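You operate a simulated robot arm through the tools that you are given. There is no shell and no other tool.

You run a simulated robot arm. Do the job below in one go: nothing can be reset, and whatever is moved stays where it is left.

TASK
Free the all stop button and get the desk back to hand mode.
Fine: mode key off before the button comes up; one press of reset, one of lamp test, then hand; press no start.

It is judged by the outcome, as a careful person would: the job done as asked, and still so three seconds after it is handed in. It fails if anything else is knocked over, pushed out of place, dropped, spilled or broken.

THE ROBOT
A 6-joint arm with a fingered hand, fixed in place. Base frame: the origin is on the floor under the middle of its stand, x ahead of it, y to its left, z up; the work surface is at about z = 920. Readings come in mm, rad, newtons and seconds.
With the tool pointing down near the work surface it reaches from about 280 to 700 mm from the base axis. Its first joint turns from -2.897 to 2.897 rad. Payload 4 kg.
The tool frame sits at the grasp point between the pads (the TCP): z along the fingers, y along the line on which they close. The tips reach 22 mm beyond it. The gripper opens to 112 mm; its body begins 60 mm behind the TCP. The gripper is a hand of 4 fingers: y runs from the thumb to the fingers, the wrist lies at [0, 0, -218] in the tool frame, and closing takes about 1.5 s.
Orientation is that of the tool frame in the base frame, as [roll, pitch, yaw] about the fixed x, y, z axes, in that order (R = Rz(yaw) Ry(pitch) Rx(roll)). With the fingers straight down and closing along the base's y, the tool's x points along the base's -x, its y along +y and its z along -z.

THE INTERFACE
- The arm moves only by the tool nudge_tool. Its argument "increments" is a list of rows, each an object (a shift or turn left out is 0, a gripper value left out holds the last) with "offset": the shift along the base's x, y, z in units of 50 mm (1.0 is 50 mm), a list of three; "turn": the turn, a rotation vector about the base's x, y, z in units of 8 degrees (1.0 is 8 degrees), a list of three. In form: [{"offset": [tx, ty, tz], "turn": [ax, ay, az]}, ...]. A call has 1 to 20 rows; each row shifts and turns the commanded pose from where the row before left it. "fingers" is the gripper command, from -1 (shut) to 1 (fully open), values between in proportion, set as the call begins (left out, the last holds). A call with a number of a shift or a turn outside -1 to 1 is refused whole. Rows are played at 5 a second. More than 50 mm and 0.15 rad between two rows, or a gripper value outside its range, and nothing of the call is played. Where a pose cannot be reached the arm comes as near as it can. A force on the tool above 40 N (or 10 N above the force at the start of the call, whichever is more), or a blocked arm, ends the call early, and 0.2 s more pass. The fingers move at their own pace (about 45 mm/s each) and stop on an object; they squeeze with about 30 N. The grip force told is the motor's: it shows also when the fingers shut on nothing. Time passes only in rows, and 0.2 s behind the last, so rows that do not move let the fingers close. The reply holds the time, the measured pose of the TCP, the force on the tool along the base axes, the opening and the grip force, in the units named above and with some noise, with the torque about the TCP (base axes, N m) and any sound that the robot's microphone picked up.
- Cameras (640 x 400 px; columns grow to the right, rows downward): "scene" is fixed at [50.2, 651.5, 1491.7]; the picture's right is [-0.66, -0.75, 0.00], its down [-0.55, 0.48, -0.68] and it looks along [0.51, -0.45, -0.73] (base axes); focal length 323 px, centre (320, 200). "wrist" rides on the gripper at [69, 4, -83] in the tool frame; the picture's right is [-0.06, 1.00, 0.00], its down [-0.77, -0.05, -0.64] and it looks along [-0.64, -0.04, 0.77] (tool axes); focal length 243 px, centre (320, 200). There is no depth. A picture from a camera that has moved, and an enlarged one, comes with that camera's place and axes in the base frame and with its lens.
- grab_frame(camera): a new picture of that camera. No time passes.
- set_fingers(finger1, finger2, finger3, thumb_bend): sets how far each is bent, from 0 (flat) to 1 (curled in); at 0.3 the hand is open as for a grip, at 0.7 the pads meet at the TCP. One left out holds its place. A second passes; each finger stops where it meets its share of the squeeze, and holds until it gets a number again. A gripper value or a shape takes the hand back. It gives what a move gives, with no picture; readings hold the bend of each and the force on the fingers (four entries, about 0 where the hand has none), thumb and palm.
- grasp_type(shape): the hand has 4 fingers and takes this shape, open, in about a second: jaw (thumb against the fingers, like two jaws); tri (thumb and two fingers); tip (a fingertip pinch); poke (one finger out to press); point (the index stretched); flat (the hand flat); cup (the hand cupped); fist (a fist). The gripper value then closes the fingers along that shape, each until it touches; the sizes above hold for jaw. It gives what a move gives, with no picture.
- inspect(camera, box): a new picture of the part [left, top, right, bottom] of that camera's present view, enlarged. No time passes.
- close_job(): hands the job in; it is judged then, once.

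Places have to be worked out from the pictures, the camera data and where the tool is seen. Open the gripper and draw the arm clear of the work before you hand the job in, unless the task says otherwise.

The tools are called as name(argument=value, ...) on one line, values as JSON. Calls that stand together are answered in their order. nudge_tool: Moves the arm, as the interface text tells. Its arguments: {"type":"object","properties":{"increments":{"type":"array","items":{"type":"object","properties":{"offset":{"type":"array","items":{"type":"number"}},"turn":{"type":"array","items":{"type":"number"}}}}},"fingers":{"type":"number"}},"required":["increments"]} The other tools are called the same way: grasp_type (shape) gives the hand a shape; set_fingers (finger1, finger2, finger3, thumb_bend) moves the fingers one by one; grab_frame (camera) takes a picture; inspect (camera, box) takes an enlarged picture of a part of a camera's view; close_job () hands the job in.

At the start:

```text
t: 0.0
tcp_pos: [284.5, 280.8, 1224.9]
ee_rot: [3.141, 0.0, -3.141]
wrist_force: [0.5, 0.1, 0.3]
wrist_torque: [-0.01, 0.02, -0.03]
grip_width: 111.8
finger_force: 0.1
shape: jaw
bend: [0.3, 0.3, 0.3, 0.3]
finger forces: [0.1, 0.0, 0.1, 0.0, 0.1, 0.0]
```

scene: 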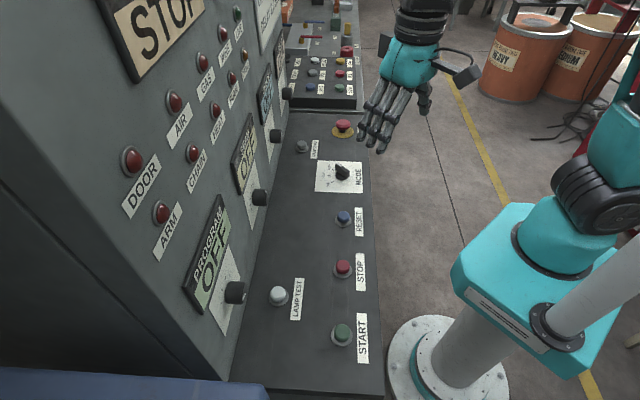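
wrist: 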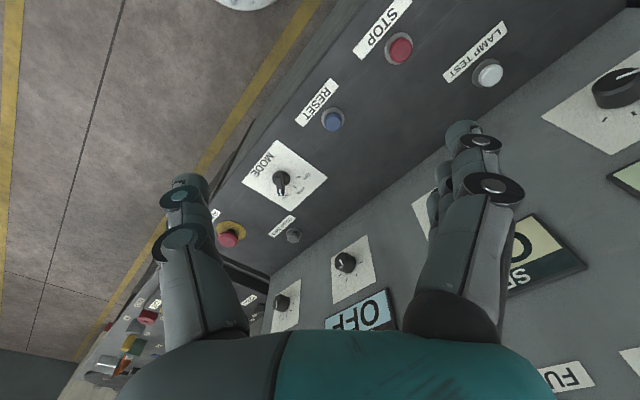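

I'll start with enlarged views of the desk so I can read the labels and see the mode selector and the all stop button.

inspect(camera="scene", box=[270, 100, 390, 200])

inspect(camera="scene", box=[230, 190, 400, 370])

inspect(camera="wrist", box=[200, 130, 360, 270])

inspect(camera="scene", box=[100, 0, 300, 200])

```text
4.00 times, centred on (330, 150) of scene
camera zoom: at [50.2, 651.5, 1491.7], right [-0.66, -0.75, 0.0], down [-0.55, 0.48, -0.68], along [0.51, -0.45, -0.73], focal length 1291 px, centre (280, 400)
```

zoom: 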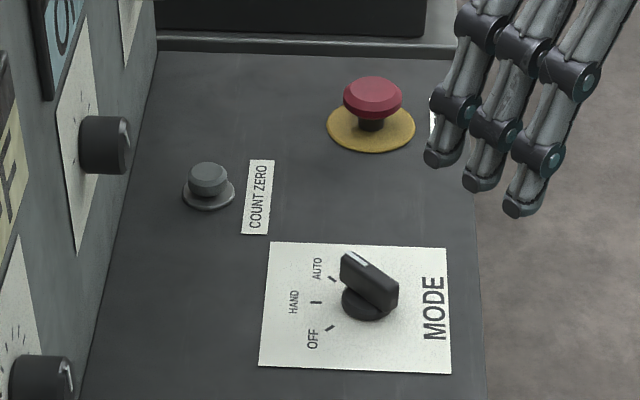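

```text
2.22 times, centred on (315, 280) of scene
camera zoom: at [50.2, 651.5, 1491.7], right [-0.66, -0.75, 0.0], down [-0.55, 0.48, -0.68], along [0.51, -0.45, -0.73], focal length 717 px, centre (331, 22)
```

zoom: 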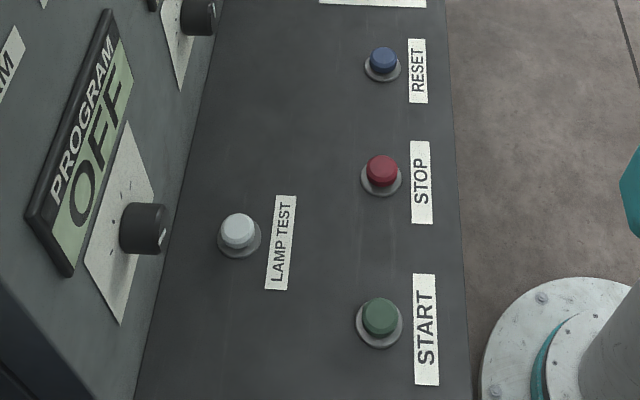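

```text
2.86 times, centred on (280, 200) of wrist
camera zoom: at [215.2, 285.3, 1309.2], right [0.06, 1.0, 0.0], down [0.77, -0.05, 0.64], along [0.64, -0.04, -0.77], focal length 693 px, centre (434, 200)
```

zoom: 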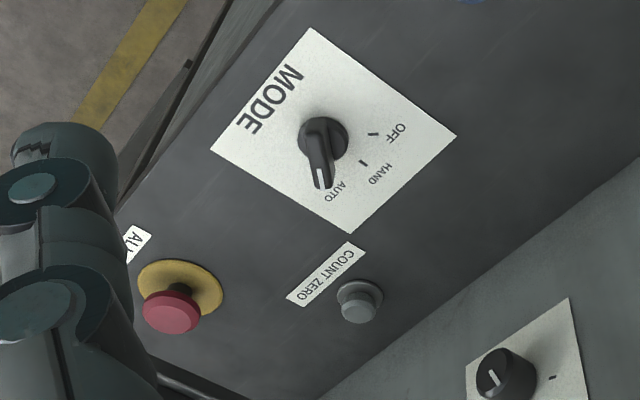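

```text
2.00 times, centred on (200, 100) of scene
camera zoom: at [50.2, 651.5, 1491.7], right [-0.66, -0.75, 0.0], down [-0.55, 0.48, -0.68], along [0.51, -0.45, -0.73], focal length 646 px, centre (560, 400)
```

zoom: 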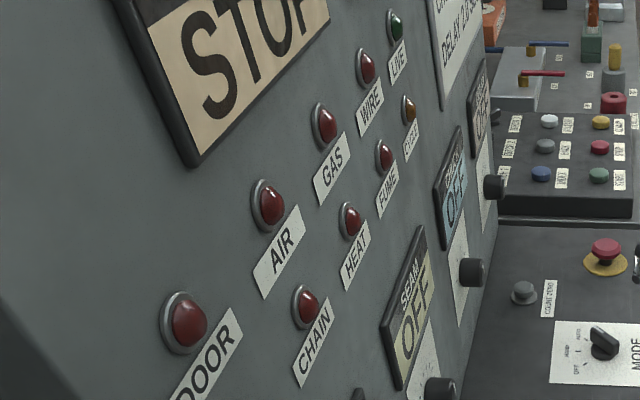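

The mode key points at AUTO, with HAND and OFF counter-clockwise from it seen from above. I place the mode key near (475, 200), the all stop near (613, 65), reset near (365, 305) and lamp test near (308, 527). I'll move above the mode key to look closer.

nudge_tool(increments=[{"offset": [0.6, -0.27, -0.4]}, {"offset": [0.6, -0.27, -0.4]}, {"offset": [0.6, -0.27, -0.4]}, {"offset": [0.6, -0.27, -0.4]}, {"offset": [0.6, -0.27, -0.4]}, {"offset": [0.6, -0.27, -0.4]}, {"offset": [0, 0, 0]}], fingers=1)

grab_frame(camera="wrist")

grab_frame(camera="scene")

```text
t: 1.6
tcp_pos: [466.5, 201.2, 1105.0]
ee_rot: [-3.14, -0.001, -3.14]
wrist_force: [0.3, 0.7, 0.3]
wrist_torque: [-0.01, 0.02, 0.0]
grip_width: 111.7
finger_force: 0.0
shape: jaw
bend: [0.3, 0.3, 0.3, 0.3]
finger forces: [0.0, 0.0, 0.0, 0.0, 0.0, 0.1]
```

```text
taken
camera wrist: at [396.0, 204.6, 1189.1], right [0.06, 1.0, 0.0], down [0.77, -0.05, 0.64], along [0.64, -0.04, -0.77], focal length 243 px, centre (320, 200)
```

wrist: 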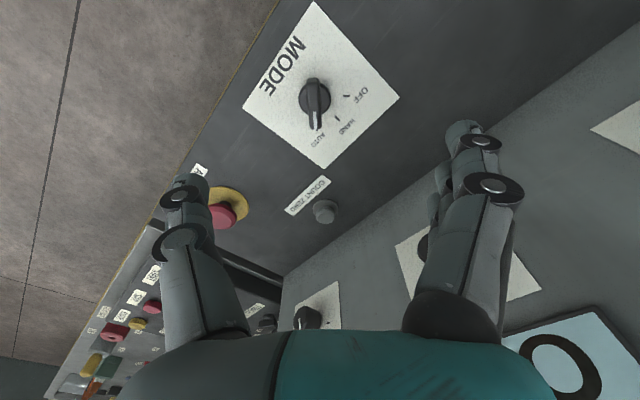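

```text
taken
```

scene: 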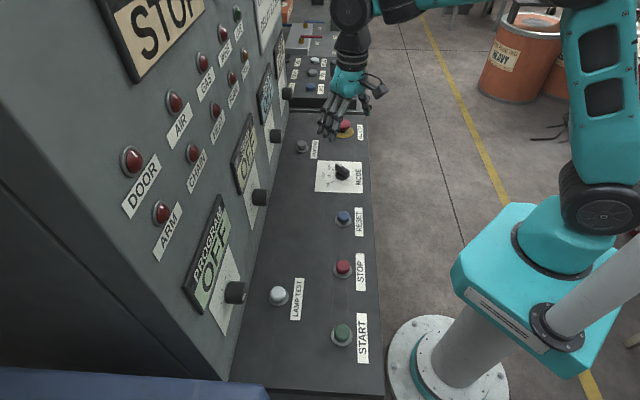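

The mode key works out near (476, 194) with the plate at about z = 920. I'll centre over it and come down to about 1000, then look again.

nudge_tool(increments=[{"offset": [0.1, -0.07, -0.7]}, {"offset": [0.09, -0.07, -0.7]}, {"offset": [0, 0, -0.7]}, {"offset": [0, 0, 0]}])

grab_frame(camera="wrist")

inspect(camera="scene", box=[280, 60, 400, 200])

```text
t: 2.6
tcp_pos: [473.8, 192.6, 998.9]
ee_rot: [-3.141, 0.0, -3.14]
wrist_force: [0.2, -0.4, 0.3]
wrist_torque: [-0.02, -0.01, 0.02]
grip_width: 112.0
finger_force: 0.0
shape: jaw
bend: [0.3, 0.3, 0.3, 0.3]
finger forces: [0.0, 0.0, 0.0, 0.1, 0.0, 0.1]
```

```text
taken
camera wrist: at [405.0, 196.4, 1083.5], right [0.06, 1.0, 0.0], down [0.77, -0.05, 0.64], along [0.64, -0.04, -0.77], focal length 243 px, centre (320, 200)
```

wrist: 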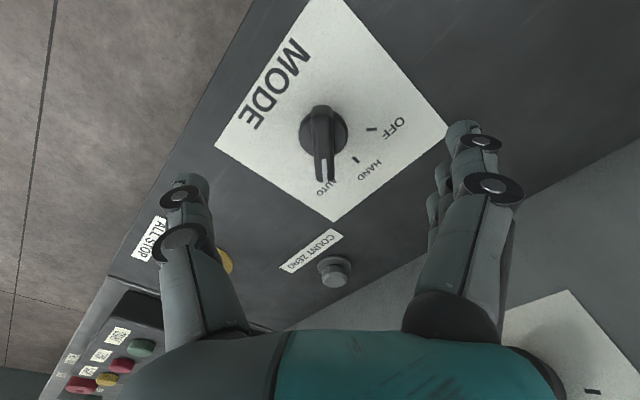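

```text
2.86 times, centred on (340, 130) of scene
camera zoom: at [50.2, 651.5, 1491.7], right [-0.66, -0.75, 0.0], down [-0.55, 0.48, -0.68], along [0.51, -0.45, -0.73], focal length 922 px, centre (263, 400)
```

zoom: 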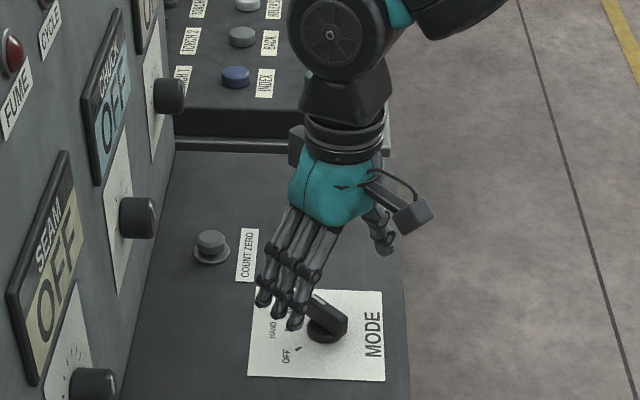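

The key's disc is centred near (476, 194). Its bar lies along base x, about 50 mm long and 15 mm wide, with its top near z = 950. The current closing direction already suits it, so I'll come down to about z = 957 with the fingers open and check.

nudge_tool(increments=[{"offset": [0.04, 0.025, -0.3]}, {"offset": [0, 0, -0.3]}, {"offset": [0, 0, -0.25]}, {"offset": [0, 0, 0]}])

grab_frame(camera="wrist")

inspect(camera="scene", box=[290, 100, 390, 210])

```text
t: 3.6
tcp_pos: [475.6, 193.7, 957.1]
ee_rot: [-3.141, 0.0, 3.141]
wrist_force: [0.5, 1.8, 0.0]
wrist_torque: [0.03, 0.02, -0.04]
grip_width: 111.8
finger_force: 0.0
shape: jaw
bend: [0.3, 0.3, 0.3, 0.3]
finger forces: [0.0, 0.0, 0.1, 0.1, 0.0, 0.0]
```

```text
taken
camera wrist: at [406.8, 197.5, 1041.5], right [0.06, 1.0, 0.0], down [0.77, -0.05, 0.64], along [0.64, -0.04, -0.77], focal length 243 px, centre (320, 200)
```

wrist: 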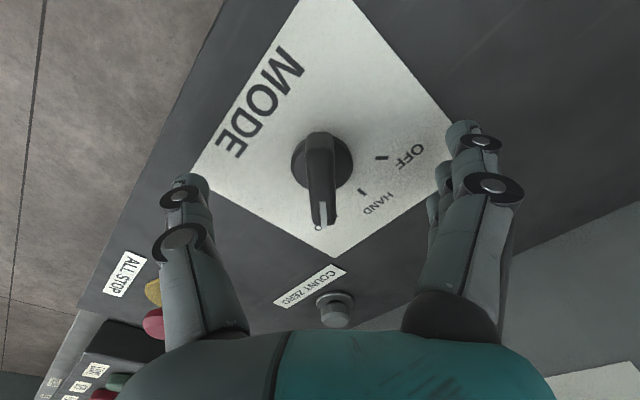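

```text
3.64 times, centred on (340, 155) of scene
camera zoom: at [50.2, 651.5, 1491.7], right [-0.66, -0.75, 0.0], down [-0.55, 0.48, -0.68], along [0.51, -0.45, -0.73], focal length 1174 px, centre (247, 364)
```

zoom: 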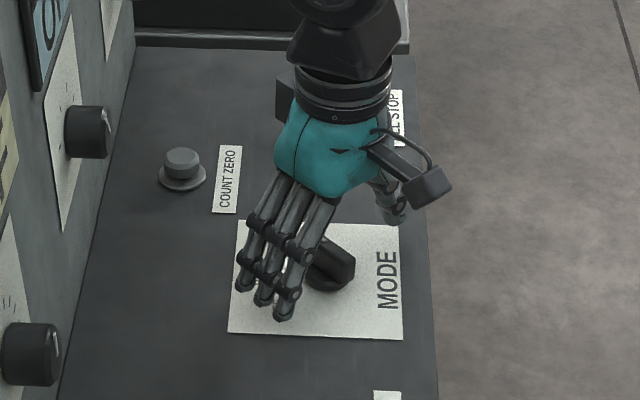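

The hand straddles the key and the key is centred. I'll zoom in to judge the height of its disc and bar before closing.

inspect(camera="wrist", box=[260, 110, 390, 250])

inspect(camera="scene", box=[320, 150, 370, 200])

```text
2.86 times, centred on (325, 180) of wrist
camera zoom: at [406.8, 197.5, 1041.5], right [0.06, 1.0, 0.0], down [0.77, -0.05, 0.64], along [0.64, -0.04, -0.77], focal length 693 px, centre (306, 257)
```

zoom: 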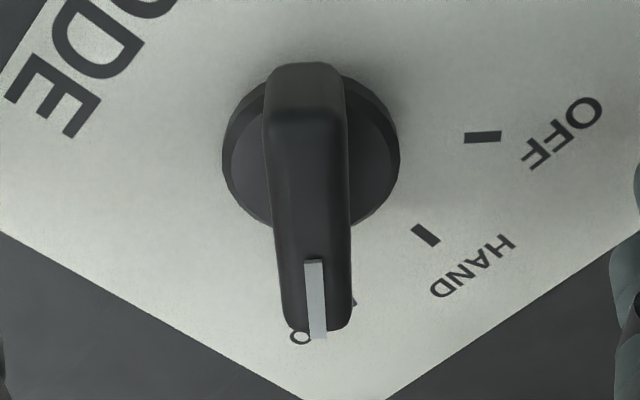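

```text
8.00 times, centred on (345, 175) of scene
camera zoom: at [50.2, 651.5, 1491.7], right [-0.66, -0.75, 0.0], down [-0.55, 0.48, -0.68], along [0.51, -0.45, -0.73], focal length 2582 px, centre (120, 400)
```

zoom: 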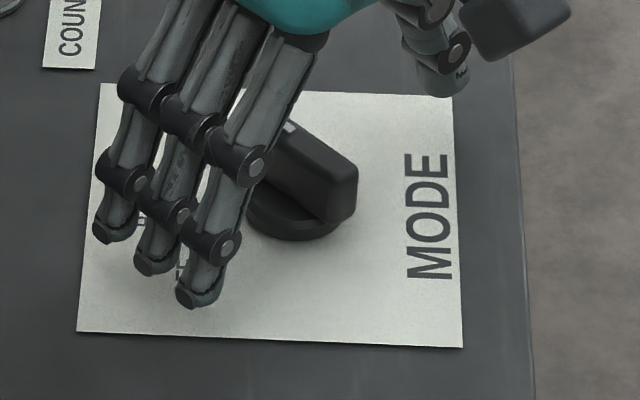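

The disc top is near z = 930 and the bar top near 950, with a 13 mm wide bar. I'll drop 3 mm more and close on the bar.

nudge_tool(increments=[{"offset": [0, 0, -0.06]}, {"offset": [0, 0, 0]}])

nudge_tool(increments=[{}, {}, {}, {}, {}, {}, {}, {}, {}, {}], fingers=-1)

grab_frame(camera="wrist")

inspect(camera="scene", box=[310, 120, 390, 200])

```text
t: 4.2
tcp_pos: [474.6, 193.5, 953.4]
ee_rot: [3.14, 0.001, 3.141]
wrist_force: [0.6, 0.8, 0.1]
wrist_torque: [0.02, -0.01, 0.01]
grip_width: 111.8
finger_force: 0.0
shape: jaw
bend: [0.3, 0.3, 0.3, 0.3]
finger forces: [0.0, 0.1, 0.0, 0.1, 0.0, 0.1]
```

```text
t: 6.4
tcp_pos: [474.9, 194.5, 953.3]
ee_rot: [3.141, 0.0, -3.141]
wrist_force: [-0.4, 1.7, -3.4]
wrist_torque: [0.06, -0.04, -0.02]
grip_width: 8.2
finger_force: 30.0
shape: jaw
bend: [0.71, 0.71, 0.71, 0.7]
finger forces: [9.2, 9.3, 9.2, 0.0, 25.8, 0.0]
```

```text
taken
camera wrist: at [406.9, 198.0, 1038.6], right [0.06, 1.0, 0.0], down [0.77, -0.05, 0.64], along [0.64, -0.04, -0.77], focal length 243 px, centre (320, 200)
```

wrist: 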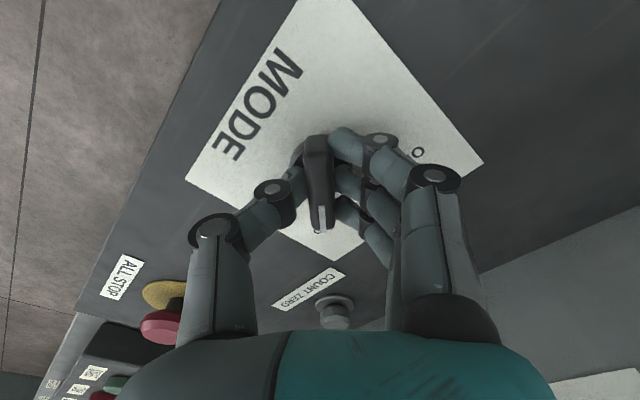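

```text
5.00 times, centred on (350, 160) of scene
camera zoom: at [50.2, 651.5, 1491.7], right [-0.66, -0.75, 0.0], down [-0.55, 0.48, -0.68], along [0.51, -0.45, -0.73], focal length 1614 px, centre (170, 400)
```

zoom: 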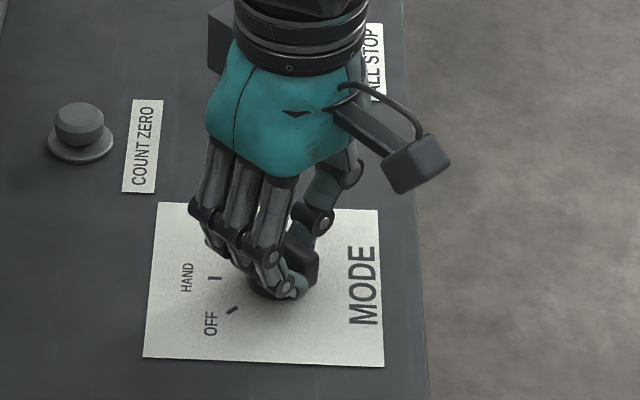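

The bar is held with about 9 N per finger against 26 N on the thumb. I'll turn it counter-clockwise from above by about 45° first, watching the torque and listening for the detent.

nudge_tool(increments=[{"turn": [0, 0, 0.7]}, {"turn": [0, 0, 0.7]}, {"turn": [0, 0, 0.7]}, {"turn": [0, 0, 0.7]}, {"turn": [0, 0, 0.7]}, {"turn": [0, 0, 0.7]}, {"turn": [0, 0, 0.7]}, {"turn": [0, 0, 0.7]}])

inspect(camera="scene", box=[310, 120, 390, 200])

grab_frame(camera="wrist")

```text
t: 8.2
tcp_pos: [476.0, 194.0, 953.8]
ee_rot: [3.141, 0.0, -2.359]
wrist_force: [2.9, -8.7, -2.1]
wrist_torque: [-0.12, -0.04, 0.0]
grip_width: 7.6
finger_force: 30.2
shape: jaw
bend: [0.71, 0.71, 0.71, 0.7]
finger forces: [8.4, 8.2, 8.2, 0.0, 32.8, 0.0]
```

```text
5.00 times, centred on (350, 160) of scene
camera zoom: at [50.2, 651.5, 1491.7], right [-0.66, -0.75, 0.0], down [-0.55, 0.48, -0.68], along [0.51, -0.45, -0.73], focal length 1614 px, centre (170, 400)
```

zoom: 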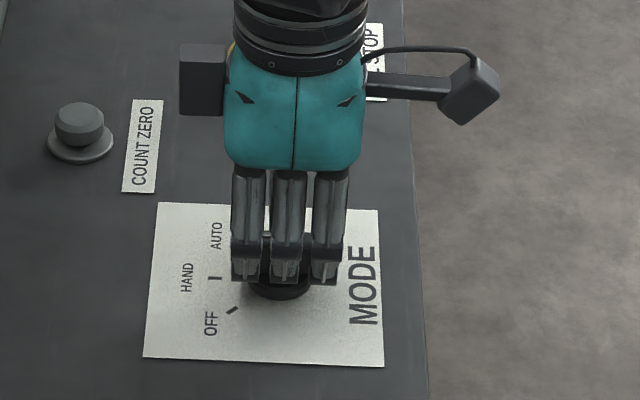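

```text
taken
camera wrist: at [424.0, 147.8, 1038.5], right [-0.66, 0.75, 0.0], down [0.58, 0.51, 0.64], along [0.48, 0.42, -0.77], focal length 243 px, centre (320, 200)
```

wrist: 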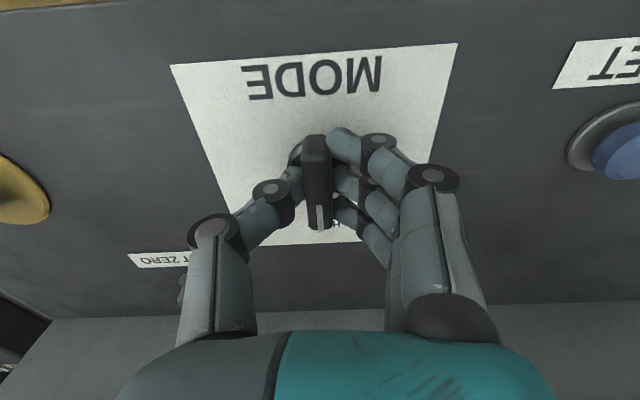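

The key turned with the hand and now points at HAND. I'll turn another 45° to reach OFF.

nudge_tool(increments=[{"turn": [0, 0, 0.7]}, {"turn": [0, 0, 0.7]}, {"turn": [0, 0, 0.7]}, {"turn": [0, 0, 0.7]}, {"turn": [0, 0, 0.7]}, {"turn": [0, 0, 0.7]}, {"turn": [0, 0, 0.7]}, {"turn": [0, 0, 0.7]}])

inspect(camera="scene", box=[310, 120, 390, 200])

grab_frame(camera="wrist")

```text
t: 10.0
tcp_pos: [476.0, 193.4, 954.6]
ee_rot: [-3.141, 0.001, -1.577]
wrist_force: [7.2, -18.8, -3.0]
wrist_torque: [-0.29, -0.11, -0.02]
grip_width: 7.9
finger_force: 29.7
shape: jaw
bend: [0.71, 0.71, 0.71, 0.7]
finger forces: [8.2, 8.3, 8.5, 0.1, 32.6, 0.1]
```

```text
5.00 times, centred on (350, 160) of scene
camera zoom: at [50.2, 651.5, 1491.7], right [-0.66, -0.75, 0.0], down [-0.55, 0.48, -0.68], along [0.51, -0.45, -0.73], focal length 1614 px, centre (170, 400)
```

zoom: 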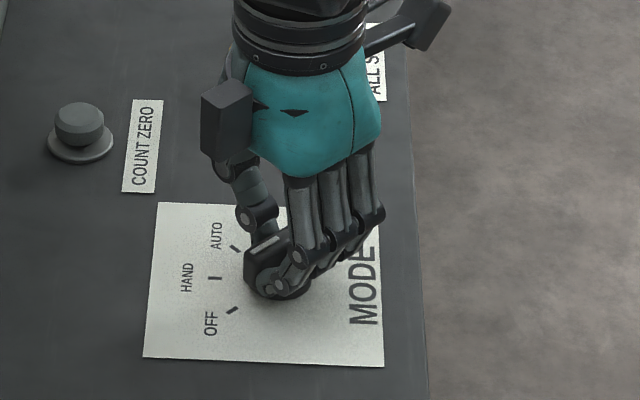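

```text
taken
camera wrist: at [471.8, 124.1, 1038.6], right [-1.0, 0.07, 0.0], down [0.05, 0.77, 0.64], along [0.05, 0.64, -0.77], focal length 243 px, centre (320, 200)
```

wrist: 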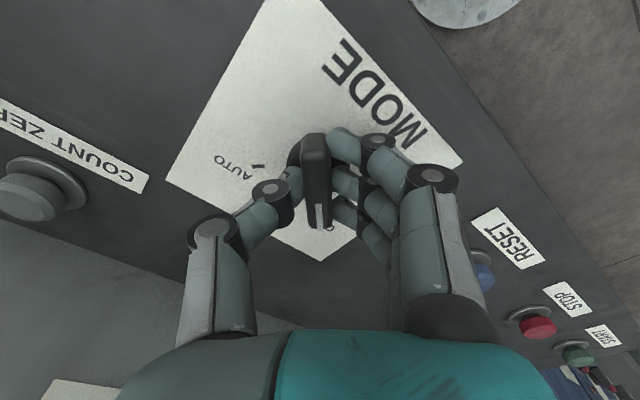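

The key now points at OFF, with some side load on the hand. I'll open the fingers, lift straight up and check the key.

nudge_tool(increments=[{}, {}, {}, {}, {}, {}, {}, {}], fingers=1)

nudge_tool(increments=[{"offset": [0, 0, 0.5]}, {"offset": [0, 0, 0.8]}, {"offset": [0, 0, 0.8]}, {"offset": [0, 0, 0.8]}, {}])

inspect(camera="scene", box=[310, 100, 390, 200])

grab_frame(camera="wrist")

```text
t: 11.8
tcp_pos: [475.6, 195.3, 954.2]
ee_rot: [3.141, 0.001, -1.577]
wrist_force: [-0.1, -0.2, 0.0]
wrist_torque: [0.0, -0.01, 0.0]
grip_width: 112.0
finger_force: 0.1
shape: jaw
bend: [0.3, 0.3, 0.3, 0.3]
finger forces: [0.0, 0.1, 0.0, 0.1, 0.1, 0.0]
```

```text
t: 13.0
tcp_pos: [476.5, 194.7, 1099.7]
ee_rot: [-3.14, 0.002, -1.577]
wrist_force: [0.0, 0.9, 0.7]
wrist_torque: [-0.01, 0.0, 0.0]
grip_width: 111.8
finger_force: 0.1
shape: jaw
bend: [0.3, 0.3, 0.3, 0.3]
finger forces: [0.0, 0.0, 0.1, 0.0, 0.0, 0.0]
```

```text
4.00 times, centred on (350, 150) of scene
camera zoom: at [50.2, 651.5, 1491.7], right [-0.66, -0.75, 0.0], down [-0.55, 0.48, -0.68], along [0.51, -0.45, -0.73], focal length 1291 px, centre (200, 400)
```

zoom: 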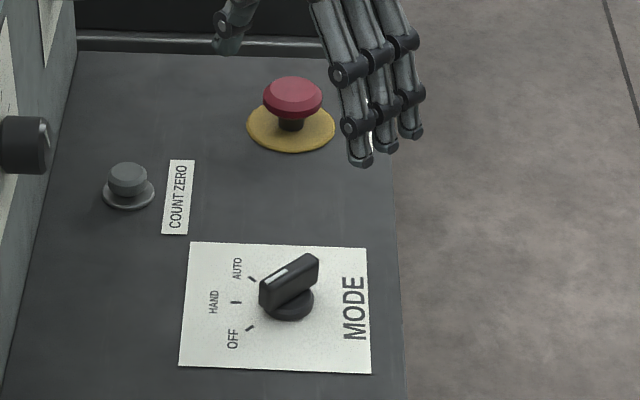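

```text
taken
camera wrist: at [471.6, 124.8, 1184.0], right [-1.0, 0.07, 0.0], down [0.05, 0.77, 0.64], along [0.05, 0.64, -0.77], focal length 243 px, centre (320, 200)
```

wrist: 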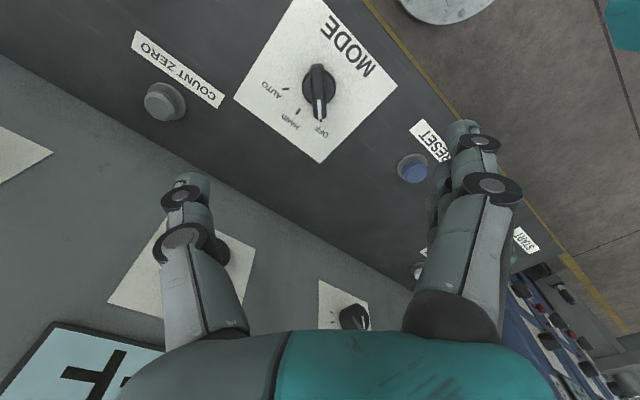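

The key looks to be at OFF. I'll zoom in to verify it, and look at the all stop button for twist markings.

inspect(camera="wrist", box=[230, 20, 400, 170])

inspect(camera="scene", box=[320, 100, 380, 150])

```text
2.67 times, centred on (315, 95) of wrist
camera zoom: at [471.6, 124.8, 1184.0], right [-1.0, 0.07, 0.0], down [0.05, 0.77, 0.64], along [0.05, 0.64, -0.77], focal length 647 px, centre (333, 480)
```

zoom: 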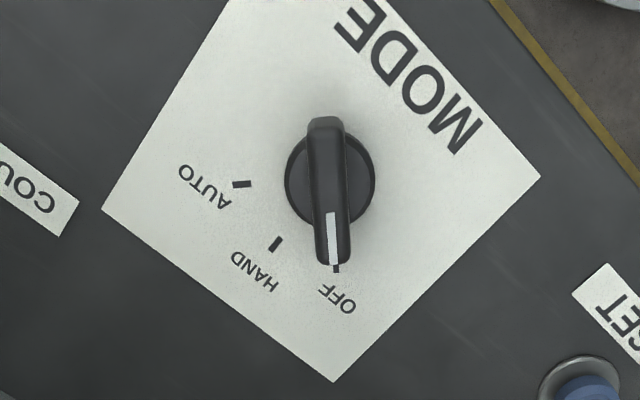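

```text
8.00 times, centred on (350, 125) of scene
camera zoom: at [50.2, 651.5, 1491.7], right [-0.66, -0.75, 0.0], down [-0.55, 0.48, -0.68], along [0.51, -0.45, -0.73], focal length 2582 px, centre (80, 800)
```

zoom: 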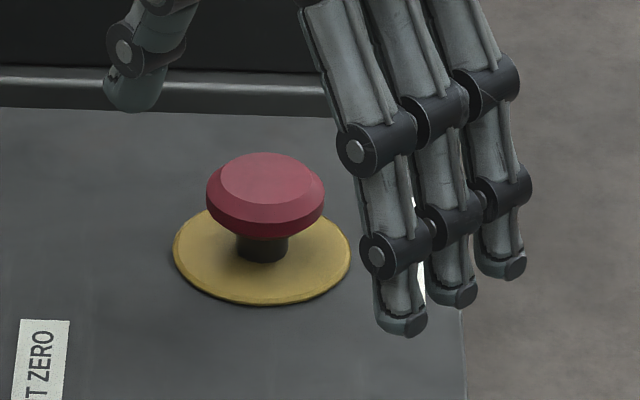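

OFF is confirmed. The all stop head is about 43 mm across on a short stem, with no arrows visible. I'll move above it at (613, 65), keeping this yaw so there is room to twist clockwise.

nudge_tool(increments=[{"offset": [0.546, -0.52, 0]}, {"offset": [0.546, -0.52, 0]}, {"offset": [0.546, -0.52, 0]}, {"offset": [0.546, -0.52, 0]}, {"offset": [0.546, -0.52, 0]}, {"offset": [0, 0, -0.4]}, {}])

grab_frame(camera="wrist")

grab_frame(camera="scene")

```text
t: 14.6
tcp_pos: [611.8, 64.1, 1080.3]
ee_rot: [3.142, 0.003, -1.578]
wrist_force: [-0.2, 0.3, 0.4]
wrist_torque: [0.04, 0.02, 0.01]
grip_width: 111.9
finger_force: 0.1
shape: jaw
bend: [0.3, 0.3, 0.3, 0.3]
finger forces: [0.1, 0.1, 0.0, 0.1, 0.0, 0.0]
```

```text
taken
camera wrist: at [607.4, -5.7, 1163.7], right [-1.0, 0.07, 0.0], down [0.06, 0.76, 0.65], along [0.05, 0.64, -0.76], focal length 243 px, centre (320, 200)
```

wrist: 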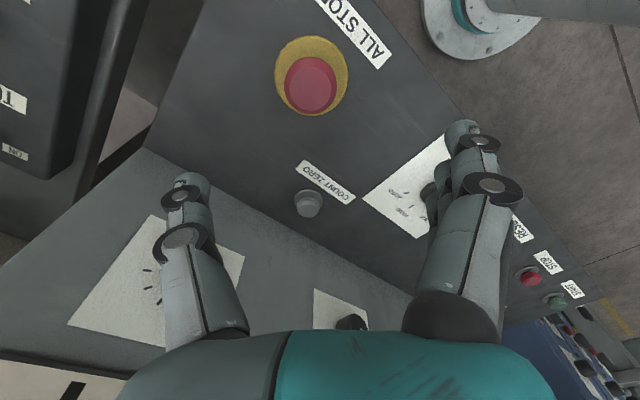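

```text
taken
```

scene: 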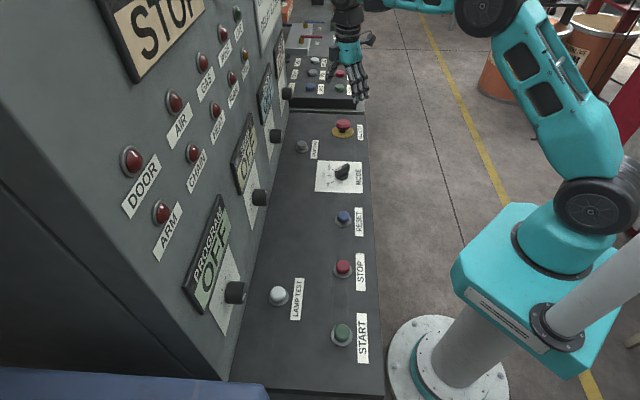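

From the wrist view the yellow collar centres near (620, 49), which fits a desk lying at 45°. I'll shift there, come down to about 1010 and look again.

nudge_tool(increments=[{"offset": [0.08, -0.14, -0.3]}, {"offset": [0.08, -0.14, -0.5]}, {"offset": [0, 0, -0.6]}, {}])

grab_frame(camera="wrist")

inspect(camera="scene", box=[300, 60, 400, 160])

```text
t: 15.6
tcp_pos: [621.4, 59.7, 1009.5]
ee_rot: [3.14, 0.011, -1.584]
wrist_force: [0.6, -0.1, -0.4]
wrist_torque: [-0.03, -0.04, 0.01]
grip_width: 112.0
finger_force: 0.0
shape: jaw
bend: [0.3, 0.3, 0.3, 0.3]
finger forces: [0.0, 0.1, 0.1, 0.0, 0.0, 0.0]
out of reach, approached as far as the arm can: row 2, 3
```

```text
taken
camera wrist: at [616.4, -10.3, 1094.2], right [-1.0, 0.08, 0.0], down [0.06, 0.76, 0.65], along [0.05, 0.65, -0.76], focal length 243 px, centre (320, 200)
```

wrist: 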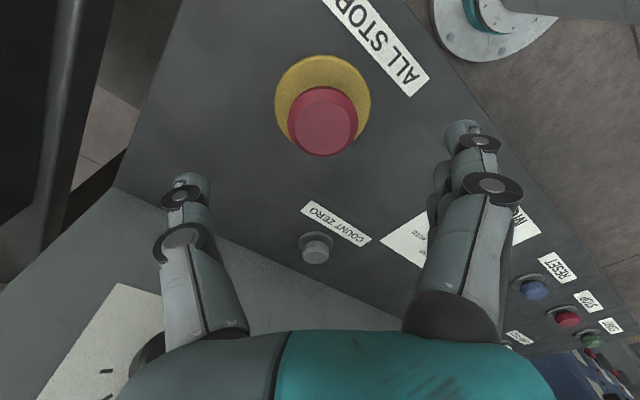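

```text
4.00 times, centred on (350, 110) of scene
camera zoom: at [50.2, 651.5, 1491.7], right [-0.66, -0.75, 0.0], down [-0.55, 0.48, -0.68], along [0.51, -0.45, -0.73], focal length 1291 px, centre (200, 560)
```

zoom: 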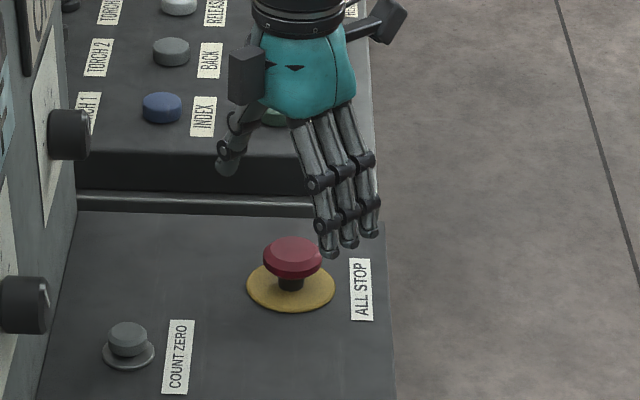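

The arm hit a wrist-turn limit at this yaw, so I'll turn the hand clockwise by about 24° and recheck. The button's head centre is near (619.5, 50), with its widest part around z = 940 and its top near 952.

nudge_tool(increments=[{"turn": [0, 0, -1]}, {"turn": [0, 0, -1]}, {"turn": [0, 0, -1]}, {}])

grab_frame(camera="wrist")

```text
t: 16.6
tcp_pos: [622.3, 60.1, 1010.8]
ee_rot: [3.141, 0.0, -1.999]
wrist_force: [-0.3, 0.2, 0.8]
wrist_torque: [-0.03, -0.01, 0.01]
grip_width: 111.9
finger_force: 0.1
shape: jaw
bend: [0.3, 0.3, 0.3, 0.3]
finger forces: [0.0, 0.0, 0.1, 0.0, 0.0, 0.1]
```

```text
taken
camera wrist: at [588.9, -1.1, 1095.2], right [-0.88, 0.47, 0.0], down [0.36, 0.68, 0.64], along [0.3, 0.57, -0.77], focal length 243 px, centre (320, 200)
```

wrist: 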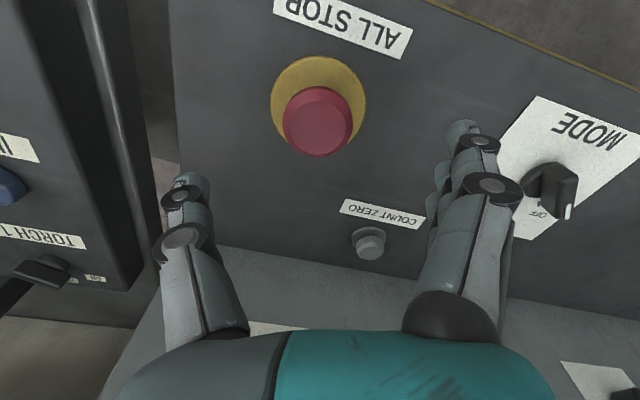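

The turned view puts the collar centre at about (618, 50) and the head top near 945–950. I'll align over it and come down to about z = 955 with the hand open.

nudge_tool(increments=[{"offset": [-0.08, -0.196, -0.2]}, {"offset": [0, 0, -0.4]}, {"offset": [0, 0, -0.3]}, {"offset": [0, 0, -0.2]}, {}])

grab_frame(camera="wrist")

inspect(camera="scene", box=[310, 80, 380, 150])

```text
t: 17.8
tcp_pos: [617.3, 51.5, 955.3]
ee_rot: [-3.141, 0.0, -1.997]
wrist_force: [0.3, 0.1, -0.8]
wrist_torque: [-0.02, 0.01, -0.02]
grip_width: 111.9
finger_force: 0.1
shape: jaw
bend: [0.3, 0.3, 0.3, 0.3]
finger forces: [0.0, 0.0, 0.0, 0.0, 0.0, 0.0]
```

```text
taken
camera wrist: at [584.9, -11.1, 1040.3], right [-0.88, 0.47, 0.0], down [0.36, 0.68, 0.64], along [0.3, 0.57, -0.77], focal length 243 px, centre (320, 200)
```

wrist: 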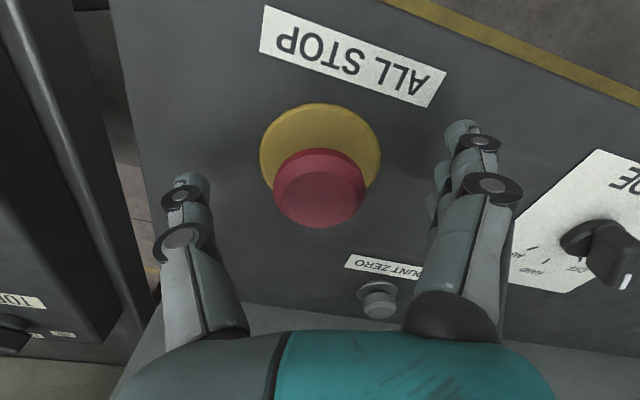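

```text
5.71 times, centred on (345, 115) of scene
camera zoom: at [50.2, 651.5, 1491.7], right [-0.66, -0.75, 0.0], down [-0.55, 0.48, -0.68], along [0.51, -0.45, -0.73], focal length 1844 px, centre (177, 686)
```

zoom: 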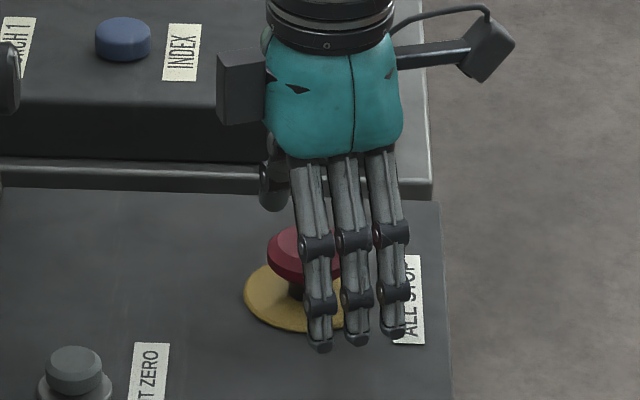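

The button is centred between thumb and fingers, with its head top near z = 947. I'll drop 5 mm so the pads meet the rim, then close on it.

nudge_tool(increments=[{"offset": [0.02, 0.0, -0.1]}, {}])

nudge_tool(increments=[{}, {}, {}, {}, {}, {}, {}, {}], fingers=-1)

grab_frame(camera="wrist")

inspect(camera="scene", box=[310, 80, 380, 150])

```text
t: 18.4
tcp_pos: [618.7, 51.5, 950.9]
ee_rot: [3.14, 0.0, -1.995]
wrist_force: [0.1, -0.7, 0.1]
wrist_torque: [-0.02, -0.01, -0.01]
grip_width: 111.9
finger_force: 0.1
shape: jaw
bend: [0.3, 0.3, 0.3, 0.3]
finger forces: [0.0, 0.0, 0.0, 0.0, 0.0, 0.0]
```

```text
t: 20.2
tcp_pos: [619.0, 51.5, 951.2]
ee_rot: [-3.141, 0.002, -1.997]
wrist_force: [1.2, -2.7, -0.9]
wrist_torque: [-0.09, -0.08, 0.01]
grip_width: 27.6
finger_force: 29.9
shape: jaw
bend: [0.72, 0.74, 0.73, 0.72]
finger forces: [7.6, 7.2, 7.3, 0.0, 25.8, 0.0]
```

```text
taken
camera wrist: at [586.1, -11.1, 1035.3], right [-0.88, 0.47, 0.0], down [0.36, 0.68, 0.64], along [0.3, 0.57, -0.77], focal length 243 px, centre (320, 200)
```

wrist: 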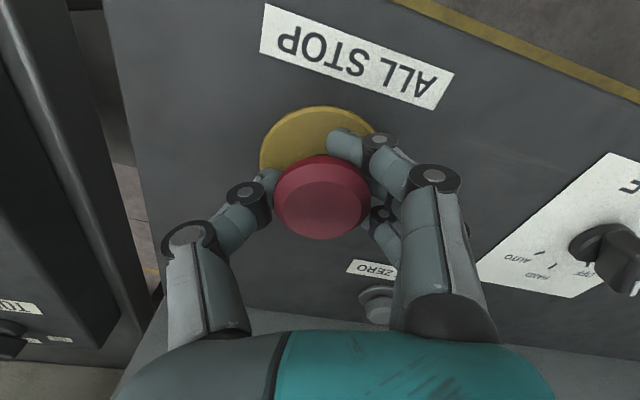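

```text
5.71 times, centred on (345, 115) of scene
camera zoom: at [50.2, 651.5, 1491.7], right [-0.66, -0.75, 0.0], down [-0.55, 0.48, -0.68], along [0.51, -0.45, -0.73], focal length 1844 px, centre (177, 686)
```

zoom: 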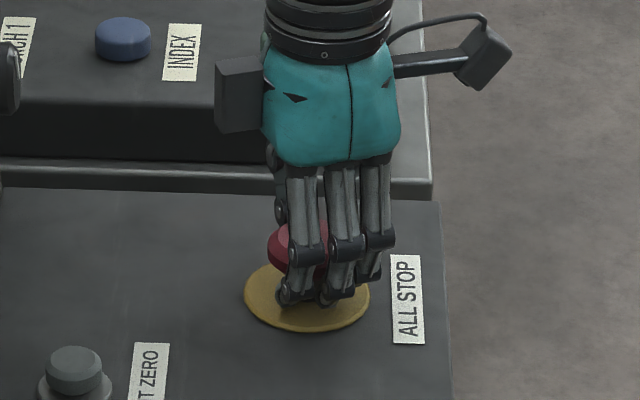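

The fingers have closed around the underside of the head. I'll twist it clockwise about 45°, watching torque and sound.

nudge_tool(increments=[{"turn": [0, 0, -0.7]}, {"turn": [0, 0, -0.7]}, {"turn": [0, 0, -0.7]}, {"turn": [0, 0, -0.7]}, {"turn": [0, 0, -0.7]}, {"turn": [0, 0, -0.7]}, {"turn": [0, 0, -0.7]}, {"turn": [0, 0, -0.7]}])

grab_frame(camera="wrist")

inspect(camera="scene", box=[310, 80, 380, 150])

```text
t: 22.0
tcp_pos: [615.6, 48.9, 949.2]
ee_rot: [3.14, -0.008, -2.782]
wrist_force: [-13.7, -21.3, -14.2]
wrist_torque: [0.25, 0.05, 0.73]
grip_width: 19.8
finger_force: 29.8
shape: jaw
bend: [0.75, 0.76, 0.75, 0.77]
finger forces: [24.0, 4.7, 5.4, 0.0, 23.6, 0.1]
```

```text
taken
camera wrist: at [550.7, 28.7, 1034.2], right [-0.29, 0.96, 0.0], down [0.74, 0.22, 0.64], along [0.61, 0.19, -0.77], focal length 243 px, centre (320, 200)
```

wrist: 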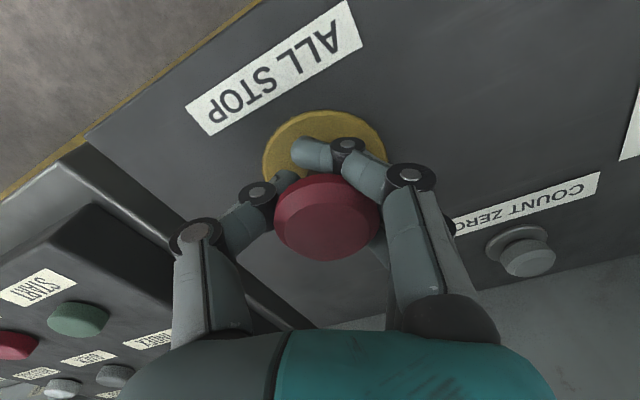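

```text
5.71 times, centred on (345, 115) of scene
camera zoom: at [50.2, 651.5, 1491.7], right [-0.66, -0.75, 0.0], down [-0.55, 0.48, -0.68], along [0.51, -0.45, -0.73], focal length 1844 px, centre (177, 686)
```

zoom: 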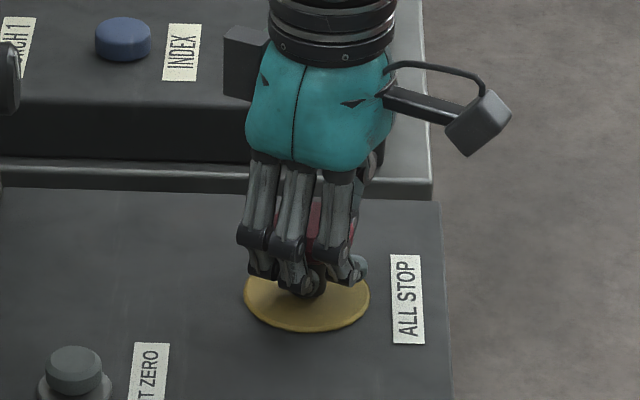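

The grip slipped partway with about 0.7 N m of torque, and the head looks closer to the camera, so it may have come up. I'll open the hand and look before doing anything else.

nudge_tool(increments=[{}, {}, {}, {}, {}, {}, {}, {}], fingers=1)

inspect(camera="scene", box=[310, 80, 380, 150])

grab_frame(camera="wrist")

```text
t: 23.8
tcp_pos: [617.3, 49.8, 951.2]
ee_rot: [3.141, -0.001, -2.778]
wrist_force: [1.3, 0.7, -0.4]
wrist_torque: [0.01, 0.02, 0.02]
grip_width: 111.9
finger_force: 0.0
shape: jaw
bend: [0.3, 0.3, 0.3, 0.3]
finger forces: [0.0, 0.0, 0.0, 0.0, 0.1, 0.0]
```

```text
5.71 times, centred on (345, 115) of scene
camera zoom: at [50.2, 651.5, 1491.7], right [-0.66, -0.75, 0.0], down [-0.55, 0.48, -0.68], along [0.51, -0.45, -0.73], focal length 1844 px, centre (177, 686)
```

zoom: 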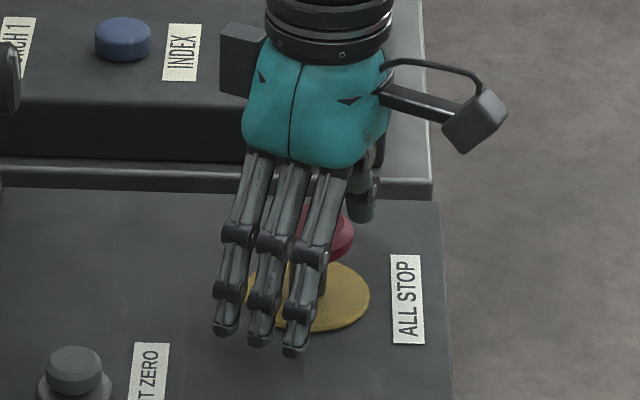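

```text
taken
camera wrist: at [552.0, 29.8, 1035.3], right [-0.29, 0.96, 0.0], down [0.73, 0.23, 0.64], along [0.61, 0.19, -0.77], focal length 243 px, centre (320, 200)
```

wrist: 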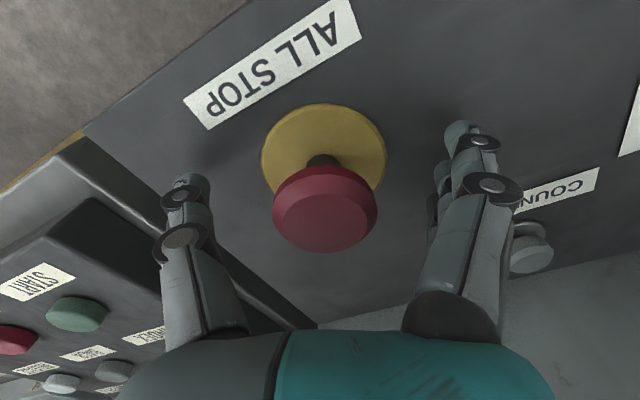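

The stem is now clearly longer than before, so the button appears to have popped up. I'll lift straight clear and compare from the scene camera.

nudge_tool(increments=[{"offset": [0, 0, 0.4]}, {"offset": [0, 0, 0.8]}, {"offset": [0, 0, 0.8]}, {"offset": [0, 0, 0.8]}, {"offset": [-0.5, 0.5, 0.4]}, {"offset": [-0.6, 0.6, 0]}, {}])

inspect(camera="scene", box=[310, 100, 380, 200])

grab_frame(camera="scene")

grab_frame(camera="wrist")

```text
t: 25.4
tcp_pos: [563.1, 106.2, 1109.8]
ee_rot: [3.14, 0.0, -2.779]
wrist_force: [0.2, 0.1, -0.5]
wrist_torque: [0.0, -0.01, 0.02]
grip_width: 112.1
finger_force: 0.2
shape: jaw
bend: [0.3, 0.3, 0.3, 0.3]
finger forces: [0.0, 0.1, 0.0, 0.0, 0.1, 0.0]
```

```text
4.00 times, centred on (345, 150) of scene
camera zoom: at [50.2, 651.5, 1491.7], right [-0.66, -0.75, 0.0], down [-0.55, 0.48, -0.68], along [0.51, -0.45, -0.73], focal length 1291 px, centre (220, 400)
```

zoom: 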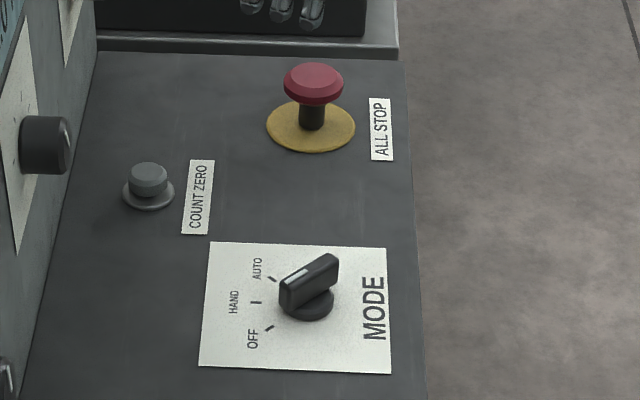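

```text
taken
```

scene: 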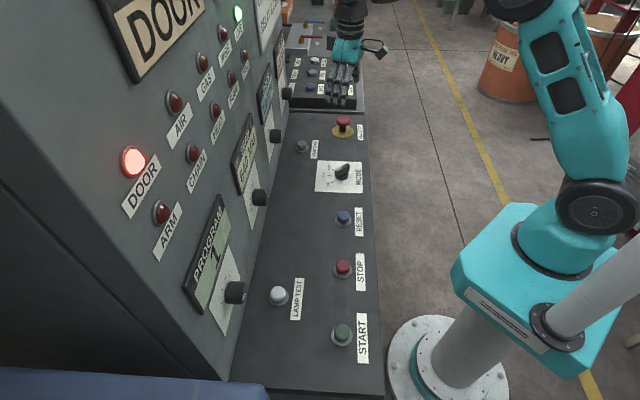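

```text
taken
camera wrist: at [497.8, 85.8, 1194.6], right [-0.29, 0.96, 0.0], down [0.73, 0.23, 0.64], along [0.61, 0.19, -0.77], focal length 243 px, centre (320, 200)
```

wrist: 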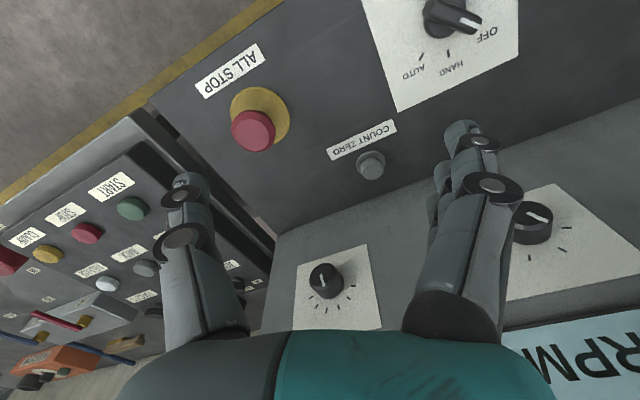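

The button is up: the LIVE lamp is green, the display now reads DOOR with its lamp lit, and the mode key is still at OFF. Next I'll move above reset at about (367, 301), turning so the camera side faces away from the panel.

nudge_tool(increments=[{"offset": [-0.49, 0.48, 0], "turn": [0, 0, 1]}, {"offset": [-0.49, 0.48, 0], "turn": [0, 0, 1]}, {"offset": [-0.49, 0.48, 0], "turn": [0, 0, 1]}, {"offset": [-0.49, 0.48, 0]}, {"offset": [-0.49, 0.48, 0]}, {"offset": [-0.49, 0.48, 0]}, {"offset": [-0.49, 0.48, 0]}, {"offset": [-0.49, 0.48, 0]}, {}])

grasp_type(shape="poke")

grab_frame(camera="wrist")

grab_frame(camera="scene")

```text
t: 27.4
tcp_pos: [366.3, 300.7, 1111.2]
ee_rot: [-3.141, -0.002, -2.359]
wrist_force: [0.3, -0.1, 0.6]
wrist_torque: [-0.01, 0.0, -0.01]
grip_width: 112.0
finger_force: 0.1
shape: jaw
bend: [0.3, 0.3, 0.3, 0.3]
finger forces: [0.0, 0.0, 0.1, 0.0, 0.0, 0.1]
```

```text
t: 28.3
tcp_pos: [368.4, 299.1, 1111.6]
ee_rot: [3.141, 0.0, -2.361]
wrist_force: [0.3, -0.4, -0.4]
wrist_torque: [0.0, 0.01, 0.04]
grip_width: 0.1
finger_force: 0.1
shape: poke
bend: [1.0, 1.0, 1.0, 0.47]
finger forces: [0.0, 0.0, 0.0, 0.0, 0.1, 0.1]
```

```text
taken
camera wrist: at [315.5, 252.3, 1195.7], right [-0.66, 0.75, 0.0], down [0.58, 0.5, 0.64], along [0.48, 0.42, -0.77], focal length 243 px, centre (320, 200)
```

wrist: 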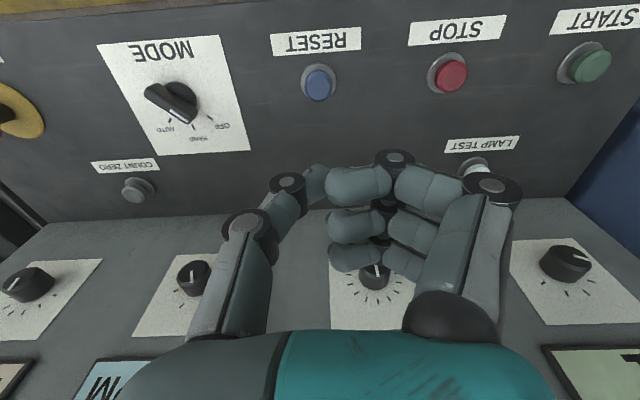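

```text
taken
```

scene: 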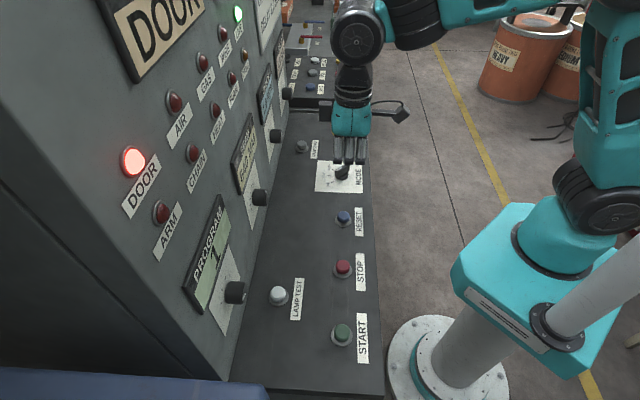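

After the poke shape the reported bends are three fingers curled and the thumb half out. I'll zoom in to see which digit would do the pressing.

inspect(camera="wrist", box=[210, 130, 530, 330])

inspect(camera="scene", box=[310, 90, 420, 230])

```text
2.00 times, centred on (370, 230) of wrist
camera zoom: at [315.5, 252.3, 1195.7], right [-0.66, 0.75, 0.0], down [0.58, 0.5, 0.64], along [0.48, 0.42, -0.77], focal length 485 px, centre (220, 140)
```

zoom: 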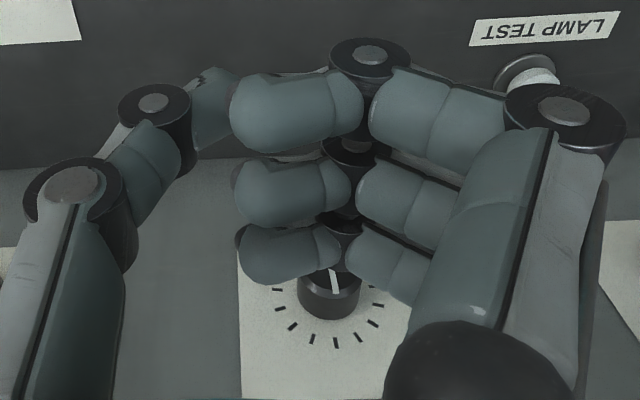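

```text
2.86 times, centred on (365, 160) of scene
camera zoom: at [50.2, 651.5, 1491.7], right [-0.66, -0.75, 0.0], down [-0.55, 0.48, -0.68], along [0.51, -0.45, -0.73], focal length 922 px, centre (191, 314)
```

zoom: 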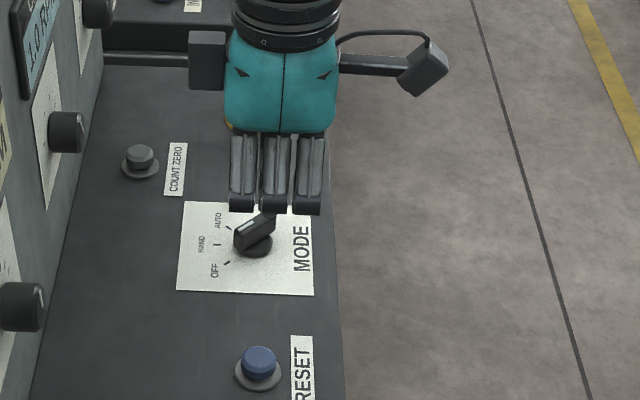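

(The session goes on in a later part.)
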